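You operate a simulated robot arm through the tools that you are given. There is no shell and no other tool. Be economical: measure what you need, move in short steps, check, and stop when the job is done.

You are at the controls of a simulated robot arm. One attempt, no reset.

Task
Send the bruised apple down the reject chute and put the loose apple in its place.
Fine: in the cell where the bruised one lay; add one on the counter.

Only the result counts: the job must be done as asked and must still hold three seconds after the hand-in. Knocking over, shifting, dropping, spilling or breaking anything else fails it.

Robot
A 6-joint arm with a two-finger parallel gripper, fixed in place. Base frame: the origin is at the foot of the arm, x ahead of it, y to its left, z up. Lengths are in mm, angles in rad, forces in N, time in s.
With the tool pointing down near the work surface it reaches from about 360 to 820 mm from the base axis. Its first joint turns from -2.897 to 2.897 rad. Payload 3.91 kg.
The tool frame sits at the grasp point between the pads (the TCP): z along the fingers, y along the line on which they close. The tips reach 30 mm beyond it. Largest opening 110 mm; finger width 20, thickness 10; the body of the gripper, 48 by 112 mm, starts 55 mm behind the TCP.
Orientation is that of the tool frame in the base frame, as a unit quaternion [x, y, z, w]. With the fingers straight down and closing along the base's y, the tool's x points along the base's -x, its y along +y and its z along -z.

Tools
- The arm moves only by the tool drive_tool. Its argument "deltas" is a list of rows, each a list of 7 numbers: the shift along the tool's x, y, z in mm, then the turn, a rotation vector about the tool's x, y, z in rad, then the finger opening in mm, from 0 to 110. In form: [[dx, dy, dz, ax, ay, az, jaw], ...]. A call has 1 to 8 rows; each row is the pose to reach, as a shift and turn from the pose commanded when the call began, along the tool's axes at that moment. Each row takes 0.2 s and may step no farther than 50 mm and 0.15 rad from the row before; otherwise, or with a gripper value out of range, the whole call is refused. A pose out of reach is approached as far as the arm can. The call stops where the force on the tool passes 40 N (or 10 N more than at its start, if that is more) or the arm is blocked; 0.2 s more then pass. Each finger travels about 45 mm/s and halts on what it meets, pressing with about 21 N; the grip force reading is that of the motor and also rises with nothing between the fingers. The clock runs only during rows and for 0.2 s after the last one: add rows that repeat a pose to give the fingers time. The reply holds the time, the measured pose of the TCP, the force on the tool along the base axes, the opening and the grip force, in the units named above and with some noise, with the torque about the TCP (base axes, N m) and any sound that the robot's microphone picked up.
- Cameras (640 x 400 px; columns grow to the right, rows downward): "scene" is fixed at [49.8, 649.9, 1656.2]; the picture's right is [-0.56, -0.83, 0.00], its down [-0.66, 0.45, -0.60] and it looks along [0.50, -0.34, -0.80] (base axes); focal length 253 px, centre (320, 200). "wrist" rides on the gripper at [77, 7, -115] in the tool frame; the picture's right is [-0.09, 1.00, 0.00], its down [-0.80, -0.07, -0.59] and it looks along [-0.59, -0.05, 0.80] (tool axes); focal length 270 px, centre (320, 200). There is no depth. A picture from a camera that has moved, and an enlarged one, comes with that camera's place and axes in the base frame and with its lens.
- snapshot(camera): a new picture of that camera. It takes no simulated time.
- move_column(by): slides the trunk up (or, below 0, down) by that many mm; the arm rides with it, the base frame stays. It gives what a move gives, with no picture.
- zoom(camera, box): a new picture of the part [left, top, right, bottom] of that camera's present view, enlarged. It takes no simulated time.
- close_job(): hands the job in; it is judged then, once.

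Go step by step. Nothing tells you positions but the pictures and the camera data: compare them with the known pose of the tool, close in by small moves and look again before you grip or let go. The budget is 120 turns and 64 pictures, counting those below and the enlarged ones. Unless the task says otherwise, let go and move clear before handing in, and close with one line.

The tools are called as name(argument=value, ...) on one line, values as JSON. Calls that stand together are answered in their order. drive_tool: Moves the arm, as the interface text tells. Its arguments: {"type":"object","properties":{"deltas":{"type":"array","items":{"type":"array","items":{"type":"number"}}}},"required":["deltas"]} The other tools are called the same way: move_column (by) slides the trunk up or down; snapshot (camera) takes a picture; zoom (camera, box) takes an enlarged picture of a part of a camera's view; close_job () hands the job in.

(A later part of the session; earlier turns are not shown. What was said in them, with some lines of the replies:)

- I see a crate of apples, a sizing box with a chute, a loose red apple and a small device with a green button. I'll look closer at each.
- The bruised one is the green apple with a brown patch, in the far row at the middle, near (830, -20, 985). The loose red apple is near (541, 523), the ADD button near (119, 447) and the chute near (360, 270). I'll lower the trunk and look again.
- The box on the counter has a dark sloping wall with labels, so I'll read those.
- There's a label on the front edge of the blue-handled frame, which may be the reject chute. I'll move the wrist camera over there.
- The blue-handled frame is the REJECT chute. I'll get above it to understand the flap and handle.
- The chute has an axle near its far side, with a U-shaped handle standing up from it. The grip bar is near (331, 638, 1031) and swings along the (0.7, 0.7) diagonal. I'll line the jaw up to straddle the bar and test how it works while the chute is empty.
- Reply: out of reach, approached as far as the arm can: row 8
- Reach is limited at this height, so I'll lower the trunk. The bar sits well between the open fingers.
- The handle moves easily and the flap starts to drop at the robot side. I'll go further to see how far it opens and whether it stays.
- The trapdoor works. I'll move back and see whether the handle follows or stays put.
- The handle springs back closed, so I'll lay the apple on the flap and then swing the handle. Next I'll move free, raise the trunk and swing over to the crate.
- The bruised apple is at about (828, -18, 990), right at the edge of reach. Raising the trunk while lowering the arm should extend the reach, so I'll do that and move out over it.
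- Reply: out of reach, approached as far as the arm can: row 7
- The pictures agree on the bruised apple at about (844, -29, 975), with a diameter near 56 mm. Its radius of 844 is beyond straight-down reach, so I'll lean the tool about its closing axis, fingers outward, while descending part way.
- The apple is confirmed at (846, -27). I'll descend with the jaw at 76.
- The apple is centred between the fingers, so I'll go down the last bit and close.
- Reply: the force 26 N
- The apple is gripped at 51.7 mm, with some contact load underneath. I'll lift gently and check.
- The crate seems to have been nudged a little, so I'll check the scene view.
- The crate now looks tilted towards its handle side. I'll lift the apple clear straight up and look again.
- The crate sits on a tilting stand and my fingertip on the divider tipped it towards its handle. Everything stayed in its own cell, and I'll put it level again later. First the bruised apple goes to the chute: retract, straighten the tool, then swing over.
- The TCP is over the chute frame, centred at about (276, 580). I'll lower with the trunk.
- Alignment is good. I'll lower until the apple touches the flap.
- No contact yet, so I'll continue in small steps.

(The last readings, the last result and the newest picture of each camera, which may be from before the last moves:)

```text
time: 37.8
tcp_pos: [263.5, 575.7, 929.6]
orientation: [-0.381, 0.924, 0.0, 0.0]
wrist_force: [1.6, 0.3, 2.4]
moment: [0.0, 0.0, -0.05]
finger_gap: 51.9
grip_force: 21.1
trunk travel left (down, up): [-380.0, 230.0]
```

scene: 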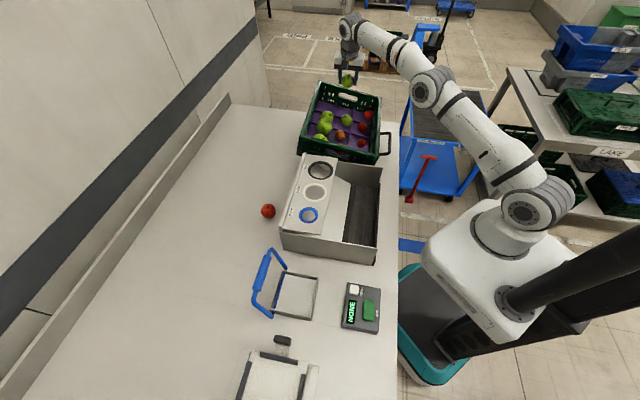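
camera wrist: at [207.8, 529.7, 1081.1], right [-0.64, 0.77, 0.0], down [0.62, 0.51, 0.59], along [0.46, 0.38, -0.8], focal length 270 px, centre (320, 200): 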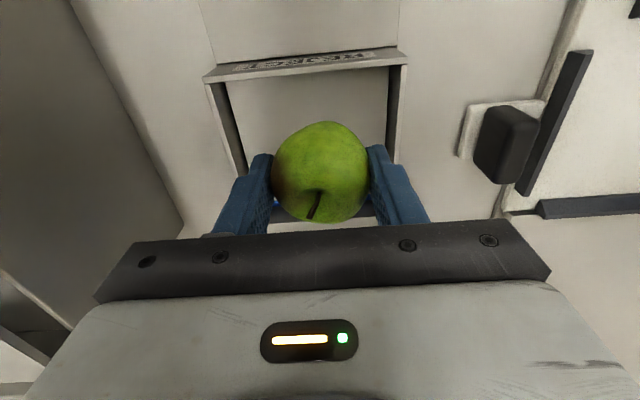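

Light contact, so I'll release and rise.

drive_tool(deltas=[[0, 0, 0, 0, 0, 0, 74], [0, 0, 0, 0, 0, 0, 80], [0, 0, -20, 0, 0, 0, 80], [0, 0, -50, 0, 0, 0, 80], [0, 0, -90, 0, 0, 0, 80], [0, 0, -130, 0, 0, 0, 80]])

snapshot(camera="wrist")

```text
time: 39.2
tcp_pos: [265.0, 575.9, 1058.4]
orientation: [-0.381, 0.924, 0.0, 0.0]
wrist_force: [-1.2, -0.4, -0.8]
moment: [-0.02, -0.01, -0.02]
finger_gap: 79.8
grip_force: 0.0
trunk travel left (down, up): [-380.0, 230.0]
```

```text
21 pictures are left
camera wrist: at [204.4, 526.2, 1174.6], right [-0.64, 0.77, 0.0], down [0.62, 0.51, 0.59], along [0.46, 0.38, -0.8], focal length 270 px, centre (320, 200)
```

wrist: 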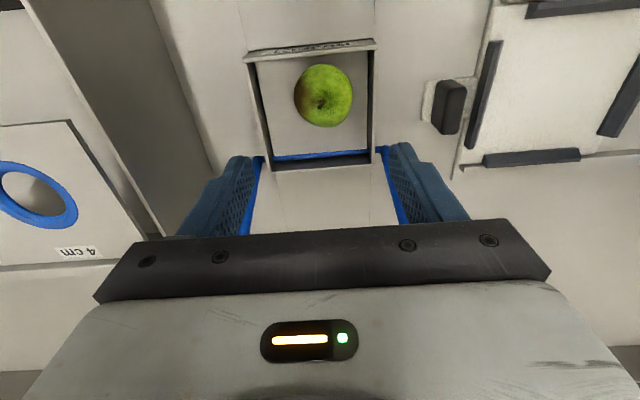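

The apple rests on the closed flap. Next I'll bring the closed fingers behind the handle bar (trunk up for reach) and pull it.

move_column(by=150)

drive_tool(deltas=[[0, 0, 30, 0, 0, 0, 40], [0, 0, 60, 0, 0, 0, 10], [-5, 0, 95, 0, 0, 0, 0], [-40, 0, 105, 0, 0, 0, 0], [-80, -5, 105, 0, 0, 0, 0], [-115, -6, 105, 0, 0, 0, 0], [-140, -6, 105, 0, 0, 0, 0]])

snapshot(camera="wrist")

```text
time: 40.9
tcp_pos: [265.6, 577.3, 1208.3]
orientation: [-0.381, 0.924, -0.001, 0.0]
wrist_force: [0.5, -0.1, -0.2]
moment: [0.0, 0.03, -0.01]
finger_gap: 79.8
grip_force: 0.0
trunk travel left (down, up): [-530.0, 80.0]
```

```text
time: 42.5
tcp_pos: [368.1, 671.1, 1102.6]
orientation: [-0.381, 0.925, 0.0, -0.001]
wrist_force: [-0.8, -0.3, -0.4]
moment: [-0.03, 0.01, 0.0]
finger_gap: 0.0
grip_force: 21.0
trunk travel left (down, up): [-530.0, 80.0]
```

```text
20 pictures are left
camera wrist: at [308.0, 622.3, 1217.8], right [-0.64, 0.77, 0.0], down [0.62, 0.52, 0.59], along [0.46, 0.38, -0.81], focal length 270 px, centre (320, 200)
```

wrist: 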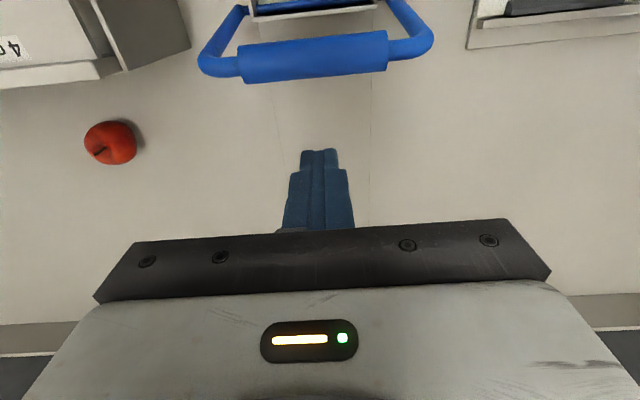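

drive_tool(deltas=[[0, 0, 40, 0, 0, 0, 0], [0, 0, 74, 0, 0, 0, 0]])

drive_tool(deltas=[[25, 0, 0, 0, 0, 0, 0], [50, 0, 0, 0, 0, 0, 0], [75, 0, 0, 0, 0, 0, 0], [100, 0, 8, 0, 0, 0, 0], [120, 0, 17, 0, 0, 0, 0], [140, 0, 27, 0, 0, 0, 0], [155, 0, 38, 0, 0, 0, 0], [155, 0, 38, 0, 0, 0, 0]])

snapshot(camera="wrist")

```text
time: 43.1
tcp_pos: [368.1, 669.6, 1029.7]
orientation: [-0.381, 0.925, 0.0, 0.0]
wrist_force: [0.4, -0.2, 0.3]
moment: [-0.01, 0.02, 0.03]
finger_gap: 0.0
grip_force: 20.7
trunk travel left (down, up): [-530.0, 80.0]
```

```text
time: 44.9
tcp_pos: [259.0, 561.2, 991.7]
orientation: [-0.381, 0.925, 0.001, 0.001]
wrist_force: [4.3, 3.3, -0.9]
moment: [-0.01, -0.06, 0.0]
finger_gap: 0.1
grip_force: 20.9
trunk travel left (down, up): [-530.0, 80.0]
```

```text
19 pictures are left
camera wrist: at [199.3, 511.6, 1106.9], right [-0.64, 0.77, 0.0], down [0.62, 0.51, 0.59], along [0.46, 0.38, -0.8], focal length 270 px, centre (320, 200)
```

wrist: 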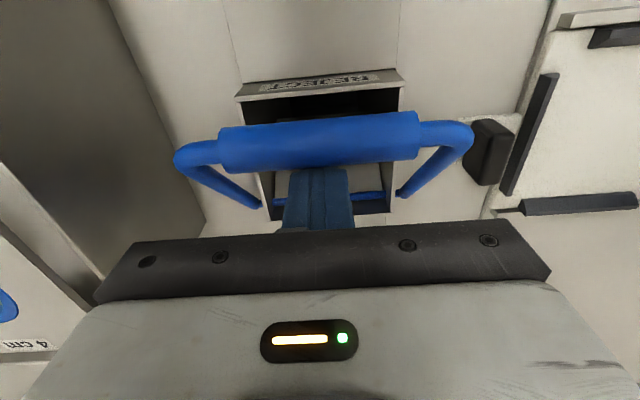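

The flap is open and the apple looks gone. I'll let the handle return and confirm.

drive_tool(deltas=[[-15, 0, -11, 0, 0, 0, 0], [-35, 0, -21, 0, 0, 0, 0], [-55, 0, -30, 0, 0, 0, 0], [-80, 0, -38, 0, 0, 0, 0], [-105, 0, -38, 0, 0, 0, 0], [-130, 0, -38, 0, 0, 0, 0], [-155, 0, -38, 0, 0, 0, 0], [-155, 0, -70, 0, 0, 0, 0]])

drive_tool(deltas=[[0, 0, -40, 0, 0, 0, 30], [0, 0, -80, 0, 0, 0, 60], [50, 0, -80, 0, 0, 0, 90], [100, 0, -80, 0, 0, 0, 100]])

snapshot(camera="wrist")

```text
time: 46.7
tcp_pos: [368.1, 669.5, 1062.9]
orientation: [-0.381, 0.925, 0.0, 0.0]
wrist_force: [-0.1, -0.2, -0.3]
moment: [0.0, 0.01, 0.01]
finger_gap: 0.2
grip_force: 20.9
trunk travel left (down, up): [-530.0, 80.0]
```

```text
time: 47.7
tcp_pos: [361.0, 666.9, 1143.9]
orientation: [-0.381, 0.925, -0.001, 0.0]
wrist_force: [-0.1, 0.0, -0.6]
moment: [-0.01, -0.03, -0.01]
finger_gap: 83.2
grip_force: 0.1
out of reach, approached as far as the arm can: row 2, 3, 4
trunk travel left (down, up): [-530.0, 80.0]
```

```text
18 pictures are left
camera wrist: at [301.4, 616.8, 1260.0], right [-0.64, 0.77, 0.0], down [0.62, 0.52, 0.59], along [0.46, 0.38, -0.81], focal length 270 px, centre (320, 200)
```

wrist: 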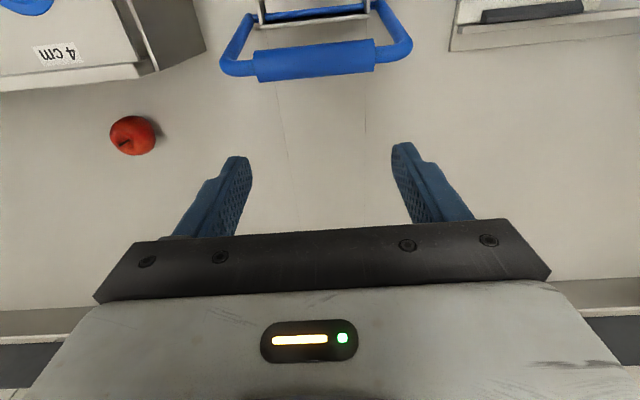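

zoom(camera="scene", box=[240, 80, 420, 330])

```text
1.60 times, centred on (330, 205) of scene
camera zoom: at [49.8, 649.9, 1656.2], right [-0.56, -0.83, 0.0], down [-0.66, 0.45, -0.6], along [0.5, -0.34, -0.8], focal length 405 px, centre (304, 192)
```

zoom: 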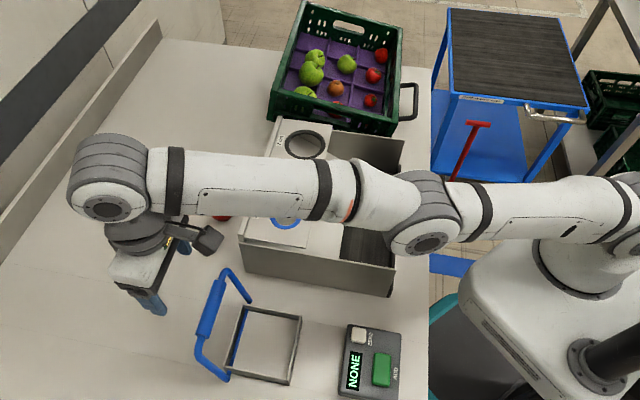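

The chute is empty and closed again. Next is the loose red apple at about (576, 514, 913). I'll approach with the jaw axis turned to clear the sorter box.

drive_tool(deltas=[[5, 0, 40, 0, 0, 0, 100], [8, -37, 54, 0, 0, 0.15, 100], [5, -75, 54, 0, 0, 0.3, 100], [0, -112, 54, 0, 0, 0.45, 100], [-10, -150, 54, 0, 0, 0.6, 100], [-20, -187, 54, 0, 0, 0.75, 100], [-32, -224, 54, 0, 0, 0.9, 100], [-44, -260, 54, 0, 0, 1.05, 100]])

drive_tool(deltas=[[0, 0, 0, 0, 0, 0.13, 100], [0, 0, 0, 0, 0, 0.26, 100], [0, 0, 0, 0, 0, 0.39, 100], [0, 0, 0, 0, 0, 0.52, 100]])

snapshot(camera="wrist")

```text
time: 49.5
tcp_pos: [596.8, 526.3, 1089.4]
orientation: [0.135, 0.991, -0.003, -0.003]
wrist_force: [1.2, 1.5, -0.8]
moment: [-0.14, 0.17, -0.02]
finger_gap: 100.0
grip_force: 0.1
out of reach, approached as far as the arm can: row 1, 2, 3, 4, 5, 6, 7, 8
trunk travel left (down, up): [-530.0, 80.0]
```

```text
time: 50.5
tcp_pos: [590.3, 524.3, 1096.2]
orientation: [0.385, 0.923, -0.001, 0.0]
wrist_force: [0.4, 0.8, 0.6]
moment: [0.0, 0.0, -0.04]
finger_gap: 100.2
grip_force: 0.1
out of reach, approached as far as the arm can: row 3, 4
trunk travel left (down, up): [-530.0, 80.0]
```

```text
16 pictures are left
camera wrist: at [540.4, 583.5, 1212.6], right [0.77, 0.64, 0.0], down [0.51, -0.62, 0.59], along [0.38, -0.46, -0.8], focal length 270 px, centre (320, 200)
```

wrist: 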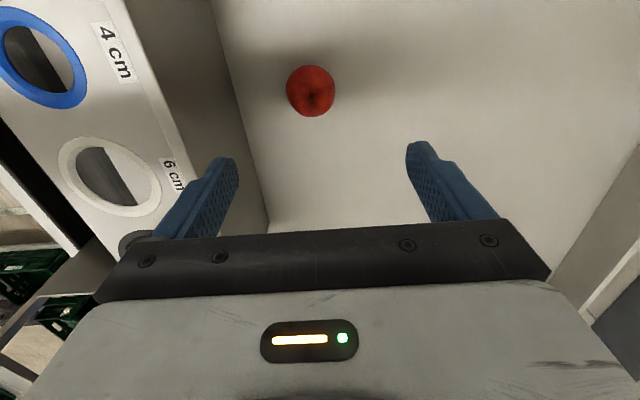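

Apple at about (580, 516). I'll shift 13 mm along the jaw axis and descend most of the way.

drive_tool(deltas=[[1, -13, 20, 0, 0, 0, 90], [1, -13, 60, 0, 0, 0, 80], [1, -13, 100, 0, 0, 0, 80], [1, -13, 130, 0, 0, 0, 80]])

snapshot(camera="wrist")

```text
time: 51.5
tcp_pos: [603.7, 538.8, 997.0]
orientation: [0.384, 0.923, 0.0, 0.0]
wrist_force: [0.1, 0.8, -0.1]
moment: [0.01, -0.02, 0.02]
finger_gap: 79.9
grip_force: 0.0
out of reach, approached as far as the arm can: row 1, 2, 3, 4
trunk travel left (down, up): [-530.0, 80.0]
```

```text
15 pictures are left
camera wrist: at [553.2, 597.9, 1113.6], right [0.77, 0.64, 0.0], down [0.52, -0.62, 0.59], along [0.38, -0.46, -0.8], focal length 270 px, centre (320, 200)
```

wrist: 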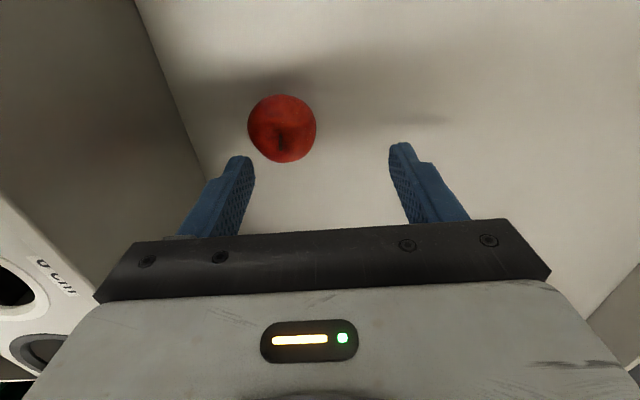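

The arm is stretched near its limit and lags the commands. I'll test with small inward moves before going lower.

drive_tool(deltas=[[0, -5, -20, 0, 0, 0, 80], [0, -15, -40, 0, 0, 0, 80], [0, -25, -40, 0, 0, 0, 80], [0, -25, -40, 0, 0, 0, 80]])

```text
time: 52.5
tcp_pos: [598.8, 533.5, 1039.2]
orientation: [0.384, 0.924, -0.001, 0.0]
wrist_force: [-0.2, 0.6, -0.4]
moment: [-0.01, -0.03, -0.03]
finger_gap: 79.9
grip_force: 0.0
out of reach, approached as far as the arm can: row 2, 3, 4
trunk travel left (down, up): [-530.0, 80.0]
```

The arm is stuck at a straight elbow and can't pull in radially. I'll tilt the tool a little to break it out while moving inward.

drive_tool(deltas=[[0, 0, 0, -0.12, 0, 0, 80], [0, -10, 0, -0.24, 0, 0, 80], [0, -30, 0, -0.24, 0, 0, 80], [0, -60, 0, -0.24, 0, 0, 80]])

```text
time: 53.5
tcp_pos: [629.7, 566.9, 1065.4]
orientation: [0.38, 0.917, 0.11, 0.045]
wrist_force: [0.2, 0.7, -0.4]
moment: [0.01, -0.02, 0.01]
finger_gap: 80.3
grip_force: 0.1
out of reach, approached as far as the arm can: row 1, 2, 3, 4
trunk travel left (down, up): [-530.0, 80.0]
```

drive_tool(deltas=[[0, -45, 0, 0.12, 0, 0, 80], [0, -80, 0, 0.24, 0, 0, 80], [0, -110, 0, 0.36, 0, 0, 80], [0, -140, 0, 0.48, 0, 0, 80]])

```text
time: 54.5
tcp_pos: [557.9, 497.0, 1065.5]
orientation: [0.38, 0.916, -0.117, -0.048]
wrist_force: [-0.3, 0.3, 0.1]
moment: [0.0, -0.03, -0.01]
finger_gap: 80.0
grip_force: 0.1
out of reach, approached as far as the arm can: row 1, 2, 3, 4
trunk travel left (down, up): [-530.0, 80.0]
```

drive_tool(deltas=[[0, -20, -40, 0, 0, 0, 80], [0, -40, -80, 0, 0, 0, 80], [0, -60, -120, 0, 0, 0, 80], [0, -80, -150, 0, 0, 0, 80], [0, -100, -150, 0, 0, 0, 80], [0, -120, -150, 0, 0, 0, 80], [0, -120, -150, 0, 0, 0, 80]])

```text
time: 56.1
tcp_pos: [501.7, 438.6, 1239.9]
orientation: [0.381, 0.917, -0.111, -0.046]
wrist_force: [1.0, 0.3, 0.1]
moment: [0.02, 0.0, 0.01]
finger_gap: 80.2
grip_force: 0.1
out of reach, approached as far as the arm can: row 3, 4
trunk travel left (down, up): [-530.0, 80.0]
```

The arm is free again. I'll raise the trunk for margin, straighten the tool, then go down before moving out.

move_column(by=75)

drive_tool(deltas=[[0, 0, 0, -0.12, 0, 0, 80], [0, 0, 0, -0.24, 0, 0, 80]])

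```text
time: 57.2
tcp_pos: [500.4, 438.7, 1314.7]
orientation: [0.381, 0.917, -0.111, -0.046]
wrist_force: [0.3, 0.3, -1.3]
moment: [-0.02, -0.02, -0.01]
finger_gap: 80.2
grip_force: 0.0
trunk travel left (down, up): [-605.0, 5.0]
```

```text
time: 57.8
tcp_pos: [501.8, 437.6, 1314.6]
orientation: [0.383, 0.924, 0.001, 0.001]
wrist_force: [-0.5, 0.0, 0.5]
moment: [0.02, -0.04, -0.02]
finger_gap: 80.0
grip_force: 0.1
trunk travel left (down, up): [-605.0, 5.0]
```

drive_tool(deltas=[[0, 0, 50, 0, 0, 0, 80], [0, 0, 100, 0, 0, 0, 80], [0, 0, 150, 0, 0, 0, 80], [0, 0, 190, 0, 0, 0, 80], [0, 20, 225, 0, 0, 0, 80], [0, 50, 230, 0, 0, 0, 80], [0, 85, 235, 0, 0, 0, 80], [0, 111, 240, 0, 0, 0, 80]])

snapshot(camera="wrist")

```text
time: 59.6
tcp_pos: [580.0, 515.9, 1074.9]
orientation: [0.384, 0.923, 0.0, 0.0]
wrist_force: [0.0, 0.6, -0.1]
moment: [-0.02, -0.02, 0.0]
finger_gap: 79.8
grip_force: 0.0
trunk travel left (down, up): [-605.0, 5.0]
```

```text
14 pictures are left
camera wrist: at [529.6, 575.5, 1190.2], right [0.77, 0.64, 0.0], down [0.52, -0.62, 0.59], along [0.38, -0.46, -0.8], focal length 270 px, centre (320, 200)
```

wrist: 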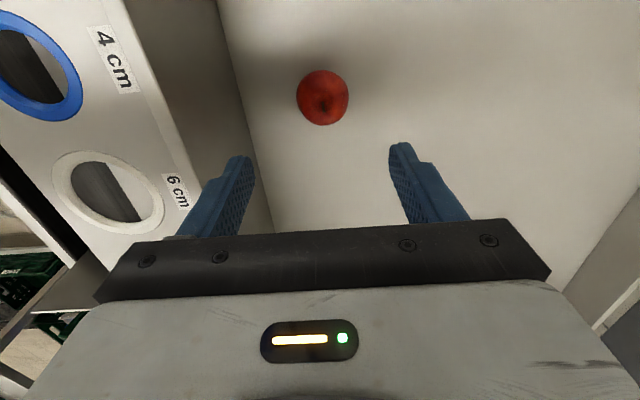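

Aligned on the apple. I'll descend to grasp height.

drive_tool(deltas=[[0, 1, 45, 0, 0, 0, 80], [0, 1, 90, 0, 0, 0, 80], [0, 1, 125, 0, 0, 0, 80], [0, 1, 143, 0, 0, 0, 80]])

snapshot(camera="wrist")

```text
time: 60.6
tcp_pos: [579.1, 516.8, 932.2]
orientation: [0.383, 0.924, 0.0, 0.0]
wrist_force: [0.8, 0.6, -0.3]
moment: [-0.03, -0.01, -0.04]
finger_gap: 79.9
grip_force: 0.0
trunk travel left (down, up): [-605.0, 5.0]
```

```text
13 pictures are left
camera wrist: at [529.7, 575.3, 1047.8], right [0.77, 0.64, 0.0], down [0.52, -0.62, 0.59], along [0.38, -0.46, -0.8], focal length 270 px, centre (320, 200)
```

wrist: 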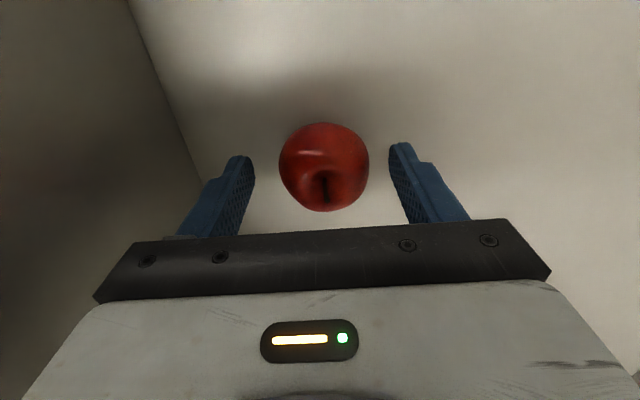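

drive_tool(deltas=[[0, 0, 0, 0, 0, 0, 60], [0, 0, 0, 0, 0, 0, 45], [0, 0, 0, 0, 0, 0, 30], [0, 0, 0, 0, 0, 0, 30], [0, 0, -10, 0, 0, 0, 30], [0, 0, -50, 0, 0, 0, 30], [0, 0, -100, 0, 0, 0, 30], [0, 0, -140, 0, 0, 0, 30]])

zoom(camera="scene", box=[285, 65, 415, 170])

```text
time: 62.4
tcp_pos: [580.0, 516.7, 1071.1]
orientation: [0.383, 0.924, 0.0, 0.0]
wrist_force: [-1.1, 0.1, -1.1]
moment: [-0.01, 0.01, 0.01]
finger_gap: 52.7
grip_force: 20.9
trunk travel left (down, up): [-605.0, 5.0]
```

```text
3.81 times, centred on (350, 118) of scene
camera zoom: at [49.8, 649.9, 1656.2], right [-0.56, -0.83, 0.0], down [-0.66, 0.45, -0.6], along [0.5, -0.34, -0.8], focal length 965 px, centre (206, 514)
```

zoom: 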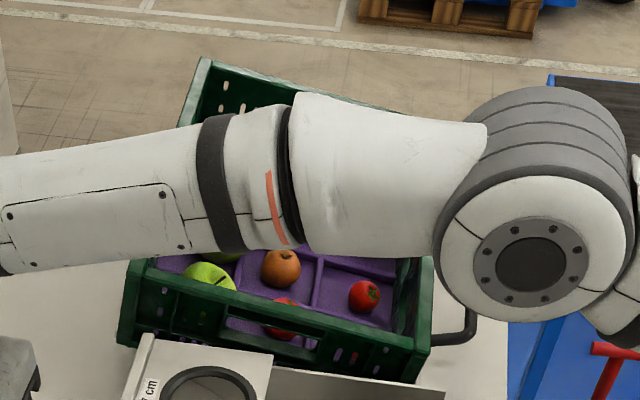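

The loose apple is held. I'll lift it inward and carry it over the crate, keeping well inside the reach limit.

drive_tool(deltas=[[0, -25, -40, 0, 0, 0, 30], [0, -50, -80, 0, 0, 0, 30], [-40, -75, -89, 0, 0, 0, 30], [-80, -100, -89, 0, 0, 0, 30], [-120, -125, -89, 0, 0, 0, 30], [-160, -150, -89, 0, 0, 0, 30], [-200, -175, -89, 0, 0, 0, 30], [-240, -200, -89, 0, 0, 0, 30]])

drive_tool(deltas=[[-40, -10, 0, 0, 0, 0, 30], [-80, -20, 0, 0, 0, 0, 30], [-120, -20, 0, 0, 0, 0, 30], [-160, -10, 0, 0, 0, 0, 30]])

snapshot(camera="wrist")

```text
time: 64.2
tcp_pos: [608.4, 207.6, 1160.4]
orientation: [0.384, 0.924, 0.0, 0.001]
wrist_force: [0.4, -0.4, -1.0]
moment: [0.01, -0.01, 0.01]
finger_gap: 52.4
grip_force: 20.3
trunk travel left (down, up): [-605.0, 5.0]
```

```text
time: 65.2
tcp_pos: [716.0, 83.7, 1161.4]
orientation: [0.384, 0.924, 0.0, -0.001]
wrist_force: [0.7, 0.0, -0.4]
moment: [0.0, 0.02, 0.02]
finger_gap: 52.5
grip_force: 21.1
trunk travel left (down, up): [-605.0, 5.0]
```

```text
11 pictures are left
camera wrist: at [666.0, 142.9, 1275.9], right [0.77, 0.64, 0.0], down [0.52, -0.62, 0.59], along [0.38, -0.46, -0.8], focal length 270 px, centre (320, 200)
```

wrist: 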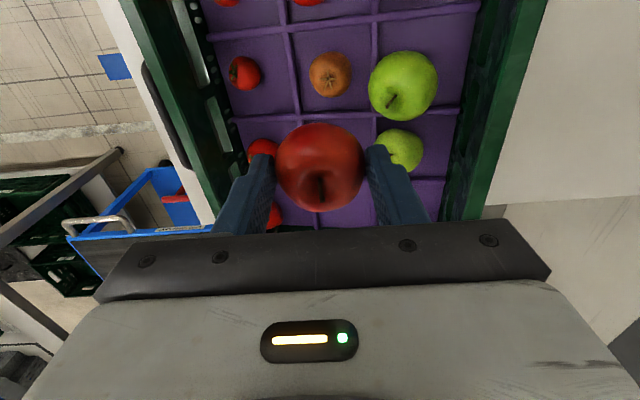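

drive_tool(deltas=[[-20, 3, 25, 0, -0.1, 0, 30], [-45, 5, 50, 0, -0.2, 0, 30], [-85, 8, 61, 0, -0.24, 0, 30], [-125, 11, 61, 0, -0.26, 0, 30], [-166, 13, 61, 0, -0.26, 0, 30]])

snapshot(camera="wrist")

```text
time: 66.4
tcp_pos: [842.1, -25.5, 1096.3]
orientation: [0.381, 0.916, -0.05, 0.118]
wrist_force: [-0.1, -0.2, -0.9]
moment: [0.04, 0.03, 0.02]
finger_gap: 52.5
grip_force: 21.0
trunk travel left (down, up): [-605.0, 5.0]
```

```text
10 pictures are left
camera wrist: at [773.3, 53.7, 1188.9], right [0.77, 0.64, 0.02], down [0.39, -0.49, 0.78], along [0.51, -0.59, -0.63], focal length 270 px, centre (320, 200)
```

wrist: 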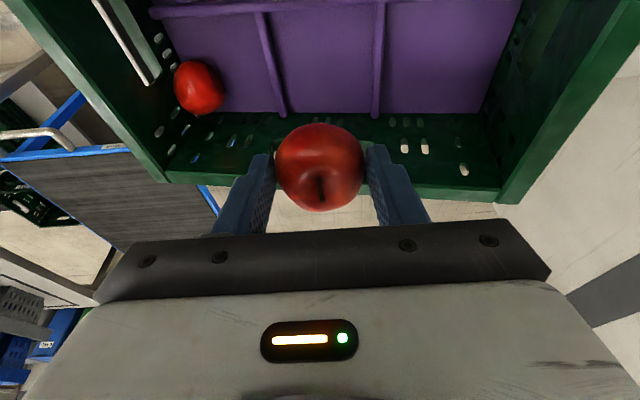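

The cell centre is at about (848, -19). I'll descend to just above the floor of the cell.

drive_tool(deltas=[[12, 7, 35, 0, 0, 0, 30], [21, 7, 65, 0, 0, 0, 30], [27, 7, 85, 0, 0, 0, 30]])

snapshot(camera="wrist")

```text
time: 67.2
tcp_pos: [844.1, -14.9, 1009.0]
orientation: [0.38, 0.916, -0.05, 0.12]
wrist_force: [0.1, -1.2, -0.8]
moment: [-0.01, 0.0, 0.0]
finger_gap: 52.8
grip_force: 21.3
trunk travel left (down, up): [-605.0, 5.0]
```

```text
9 pictures are left
camera wrist: at [774.4, 62.8, 1101.2], right [0.77, 0.64, 0.02], down [0.39, -0.49, 0.78], along [0.51, -0.59, -0.62], focal length 270 px, centre (320, 200)
```

wrist: 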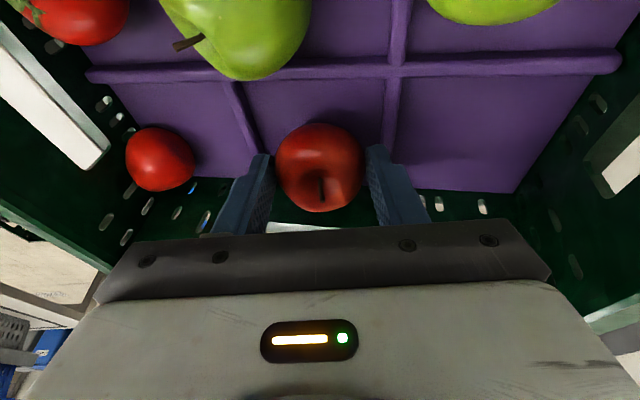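

Well centred. I'll lower the last bit and watch the force.

drive_tool(deltas=[[1, 0, 5, 0, 0, 0, 30], [3, 0, 10, 0, 0, 0, 30], [4, 0, 14, 0, 0, 0, 30]])

```text
time: 68.0
tcp_pos: [840.7, -16.9, 997.7]
orientation: [0.381, 0.915, -0.05, 0.121]
wrist_force: [-2.8, -3.2, 17.6]
moment: [-0.15, -0.05, -0.01]
finger_gap: 52.2
grip_force: 20.7
trunk travel left (down, up): [-605.0, 5.0]
```

There's firm contact, so I'll back off 4 mm and open slightly, then rise.

drive_tool(deltas=[[-1, 0, -4, 0, 0, 0, 30], [-1, 0, -4, 0, 0, 0, 30]])

zoom(camera="wrist", box=[80, 0, 560, 240])

```text
time: 68.6
tcp_pos: [841.0, -13.8, 998.0]
orientation: [0.38, 0.916, -0.05, 0.118]
wrist_force: [0.0, -0.6, 1.3]
moment: [-0.04, 0.02, 0.01]
finger_gap: 52.0
grip_force: 21.0
trunk travel left (down, up): [-605.0, 5.0]
```

```text
1.33 times, centred on (320, 120) of wrist
camera zoom: at [772.3, 63.4, 1090.6], right [0.77, 0.64, 0.02], down [0.39, -0.49, 0.78], along [0.51, -0.59, -0.63], focal length 360 px, centre (320, 307)
```

zoom: 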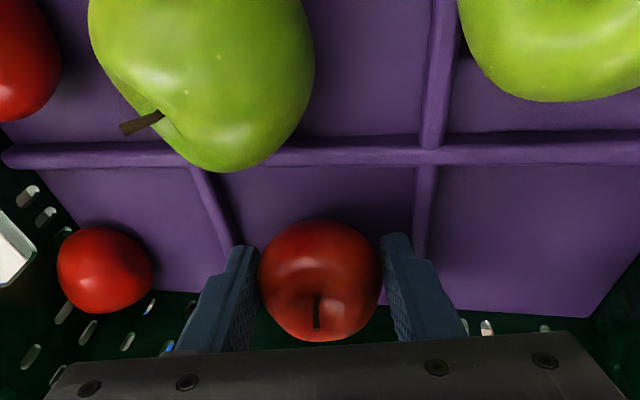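

drive_tool(deltas=[[0, 0, 0, 0, 0, 0, 58], [0, 0, 0, 0, 0, 0, 63], [0, 0, -10, 0, 0, 0, 64], [-3, 0, -30, 0, 0, 0, 66], [-12, 0, -65, 0, 0, 0, 70], [-20, 0, -100, 0, 0, 0, 70]])

snapshot(camera="scene")

```text
time: 70.0
tcp_pos: [837.1, -9.7, 1101.9]
orientation: [0.381, 0.916, -0.05, 0.119]
wrist_force: [0.1, 0.2, 0.5]
moment: [-0.01, 0.01, -0.04]
finger_gap: 69.9
grip_force: 0.1
trunk travel left (down, up): [-605.0, 5.0]
```

```text
7 pictures are left
```

scene: 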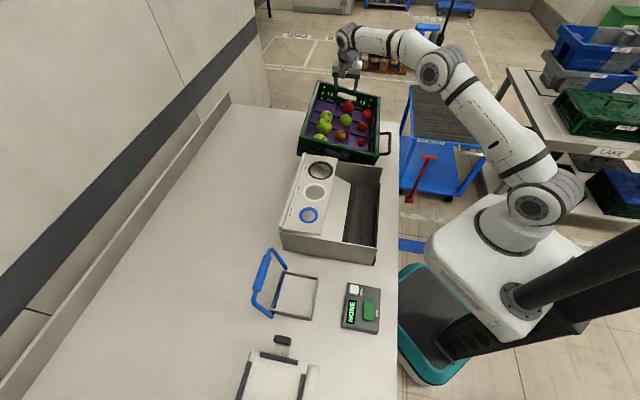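

The red apple is in the cell. Now I'll level the crate by pressing gently on the rim of its raised side, near its reachable corner at about (703, 293, 1060). First I'll retract and straighten the tool.

drive_tool(deltas=[[30, 5, -30, 0, 0.05, 0, 70], [68, 13, -55, 0, 0.1, 0, 50], [106, 22, -80, 0, 0.15, 0, 30], [144, 32, -100, 0, 0.2, 0, 10], [182, 42, -120, 0, 0.24, 0, 0], [218, 52, -137, 0, 0.25, 0, 0]])

snapshot(camera="wrist")

```text
time: 71.4
tcp_pos: [701.1, 200.4, 1180.5]
orientation: [0.384, 0.923, -0.001, 0.005]
wrist_force: [-0.7, -1.2, -0.3]
moment: [0.01, -0.01, -0.01]
finger_gap: 0.0
grip_force: 21.6
trunk travel left (down, up): [-605.0, 5.0]
```

```text
6 pictures are left
camera wrist: at [650.2, 260.2, 1294.2], right [0.77, 0.64, 0.0], down [0.51, -0.61, 0.6], along [0.39, -0.46, -0.8], focal length 270 px, centre (320, 200)
```

wrist: 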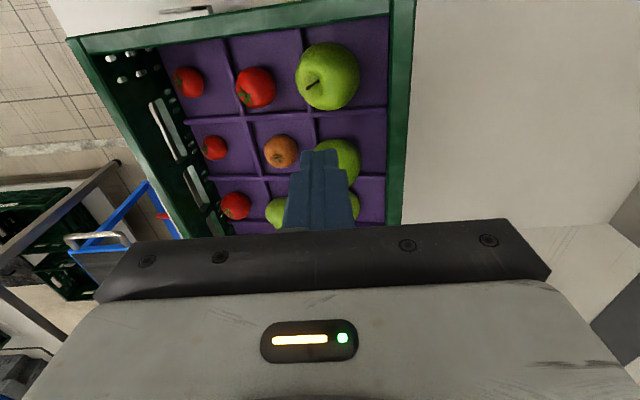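

The rim point is at about (728, 271). I'll position above it, then press down slowly.

drive_tool(deltas=[[10, 10, 35, 0, 0, 0, 0], [20, 35, 65, 0, 0, 0, 0], [32, 69, 70, 0, 0, 0, 0]])

drive_tool(deltas=[[0, 0, 6, 0, 0, 0, 0], [0, 0, 12, 0, 0, 0, 0], [0, 0, 18, 0, 0, 0, 0], [0, 0, 24, 0, 0, 0, 0]])

```text
time: 72.2
tcp_pos: [730.3, 271.2, 1107.1]
orientation: [0.383, 0.924, -0.003, 0.004]
wrist_force: [-0.7, -1.3, -0.6]
moment: [-0.01, -0.01, -0.03]
finger_gap: 0.0
grip_force: 21.0
trunk travel left (down, up): [-605.0, 5.0]
```

```text
time: 73.2
tcp_pos: [728.3, 271.6, 1083.9]
orientation: [0.384, 0.923, -0.002, 0.006]
wrist_force: [6.1, 7.2, 11.0]
moment: [0.42, -0.26, -0.09]
finger_gap: 0.2
grip_force: 21.4
trunk travel left (down, up): [-605.0, 5.0]
```

Contact with the rim at the expected height. I'll keep pressing down slowly.

drive_tool(deltas=[[0, 0, 5, 0, 0, 0, 0], [0, 0, 10, 0, 0, 0, 0], [0, 0, 15, 0, 0, 0, 0]])

snapshot(camera="wrist")

```text
time: 74.0
tcp_pos: [726.4, 270.2, 1075.4]
orientation: [0.384, 0.923, 0.001, 0.008]
wrist_force: [4.6, -5.4, 31.2]
moment: [0.11, 0.02, 0.0]
finger_gap: 0.2
grip_force: 20.5
trunk travel left (down, up): [-605.0, 5.0]
```

```text
5 pictures are left
camera wrist: at [675.4, 329.5, 1189.1], right [0.77, 0.64, 0.01], down [0.51, -0.62, 0.6], along [0.39, -0.46, -0.8], focal length 270 px, centre (320, 200)
```

wrist: 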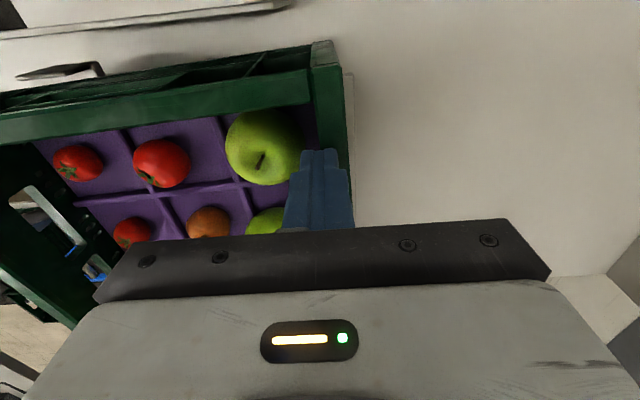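

The force jumped to 31 N, so it seems to be at a stop. I'll lift off and check the crate.

drive_tool(deltas=[[0, 0, -10, 0, 0, 0, 0], [0, 0, -40, 0, 0, 0, 0], [20, -30, -70, 0, 0, 0, 0], [50, -60, -70, 0, 0, 0, 0], [90, -70, -70, 0, 0, 0, 0], [130, -75, -70, 0, 0, 0, 0]])

zoom(camera="scene", box=[285, 55, 425, 165])

```text
time: 75.4
tcp_pos: [581.4, 311.1, 1139.1]
orientation: [0.383, 0.924, -0.001, 0.005]
wrist_force: [-0.4, -0.4, 0.3]
moment: [-0.03, -0.02, 0.05]
finger_gap: 0.2
grip_force: 20.8
trunk travel left (down, up): [-605.0, 5.0]
```

```text
3.64 times, centred on (355, 110) of scene
camera zoom: at [49.8, 649.9, 1656.2], right [-0.56, -0.83, 0.0], down [-0.66, 0.45, -0.6], along [0.5, -0.34, -0.8], focal length 921 px, centre (193, 527)
```

zoom: 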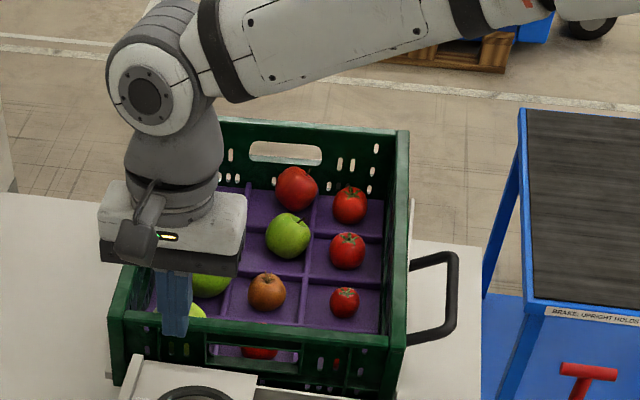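

The crate is level, back at its original place, and the red apple sits in the bruised one's cell. Last comes the ADD button at about (122, 440, 919), pressed with closed fingers.

drive_tool(deltas=[[42, -23, 0, 0, 0, -0.14, 0], [83, -46, 0, 0, 0, -0.28, 0], [125, -70, 0, 0, 0, -0.42, 0], [166, -93, 0, 0, 0, -0.56, 0], [208, -116, 0, 0, 0, -0.7, 0], [250, -140, 0, 0, 0, -0.84, 0], [291, -163, 0, 0, 0, -0.98, 0], [333, -186, 0, 0, 0, -1.12, 0]])

```text
time: 77.2
tcp_pos: [212.9, 416.0, 1133.0]
orientation: [-0.166, 0.986, -0.004, 0.004]
wrist_force: [-0.1, 0.0, 0.3]
moment: [-0.01, 0.0, -0.02]
finger_gap: 0.1
grip_force: 20.4
trunk travel left (down, up): [-605.0, 5.0]
```

drive_tool(deltas=[[38, 26, 0, 0, 0, -0.1, 0], [78, 52, 0, 0, 0, -0.2, 0]])

move_column(by=-140)

zoom(camera="scene", box=[310, 250, 400, 340])

```text
time: 77.8
tcp_pos: [124.6, 437.9, 1133.7]
orientation: [-0.264, 0.964, -0.004, 0.003]
wrist_force: [-0.3, 1.2, 0.8]
moment: [-0.01, 0.01, -0.02]
finger_gap: 0.1
grip_force: 20.8
trunk travel left (down, up): [-605.0, 5.0]
```

```text
time: 79.5
tcp_pos: [125.5, 437.6, 994.7]
orientation: [-0.263, 0.965, -0.005, 0.002]
wrist_force: [-0.4, 0.8, 0.5]
moment: [0.01, -0.02, -0.02]
finger_gap: 0.1
grip_force: 20.7
trunk travel left (down, up): [-465.0, 145.0]
```

```text
4.44 times, centred on (355, 295) of scene
camera zoom: at [49.8, 649.9, 1656.2], right [-0.56, -0.83, 0.0], down [-0.66, 0.45, -0.6], along [0.5, -0.34, -0.8], focal length 1126 px, centre (164, -222)
```

zoom: 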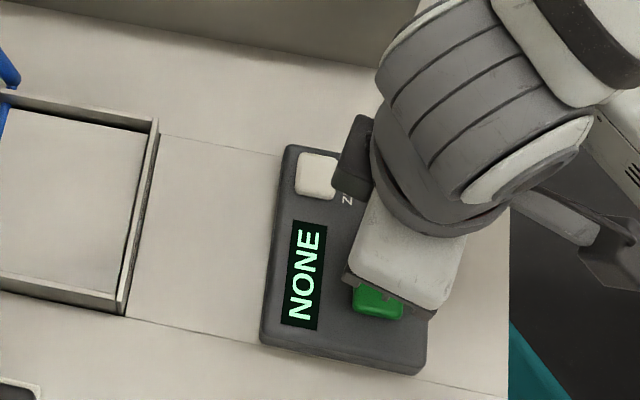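

Aligned over the button. I'll press down gently.

drive_tool(deltas=[[0, 0, 20, 0, 0, 0, 0], [0, 0, 36, 0, 0, 0, 0], [0, 0, 41, 0, 0, 0, 0], [0, 0, 45, 0, 0, 0, 0]])

```text
time: 80.5
tcp_pos: [126.4, 437.7, 949.5]
orientation: [-0.263, 0.965, -0.003, 0.002]
wrist_force: [0.6, 3.1, 10.0]
moment: [0.06, -0.05, -0.05]
finger_gap: 0.1
grip_force: 20.9
trunk travel left (down, up): [-465.0, 145.0]
heard: click
```

A click was heard. I'll lift off and read the display.

drive_tool(deltas=[[0, 0, -30, 0, 0, 0, 0], [0, 0, -75, 0, 0, 0, 10], [0, 0, -120, 0, 0, 0, 20], [10, -40, -120, 0, 0, 0, 20], [20, -80, -120, 0, 0, 0, 20]])

zoom(camera="scene", box=[240, 240, 400, 340])

```text
time: 81.7
tcp_pos: [146.5, 359.0, 1070.0]
orientation: [-0.262, 0.965, -0.005, 0.002]
wrist_force: [-0.3, -0.1, -0.6]
moment: [0.01, 0.01, -0.02]
finger_gap: 20.0
grip_force: 0.0
trunk travel left (down, up): [-465.0, 145.0]
```

```text
4.00 times, centred on (320, 290) of scene
camera zoom: at [49.8, 649.9, 1656.2], right [-0.56, -0.83, 0.0], down [-0.66, 0.45, -0.6], along [0.5, -0.34, -0.8], focal length 1013 px, centre (320, -160)
```

zoom: 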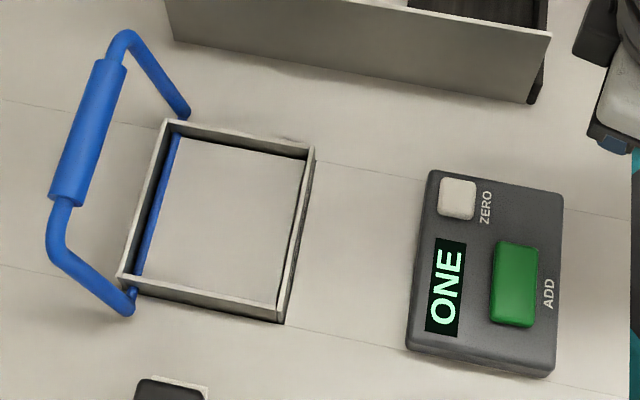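

The counter reads ONE and the chute is empty. I'll take one last look at the crate.

zoom(camera="scene", box=[285, 75, 405, 170])

```text
4.21 times, centred on (345, 122) of scene
camera zoom: at [49.8, 649.9, 1656.2], right [-0.56, -0.83, 0.0], down [-0.66, 0.45, -0.6], along [0.5, -0.34, -0.8], focal length 1066 px, centre (215, 526)
```

zoom: 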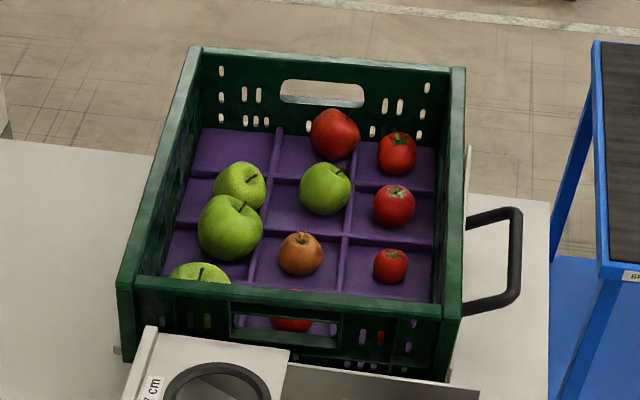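

The crate is level, all fruit are in their cells and the red apple is in the bruised one's cell, so I'm handing in.

close_job()

```text
The job is handed in.
```

The bruised apple went down the reject chute, the loose red apple is in the cell where it lay, and the counter reads ONE. While I was gripping the bruised apple, the crate tipped towards its handle and some fruit rolled within their cells. I pressed the crate level again, and the last picture shows every fruit in its own cell and the crate back where it was to within a few millimetres.
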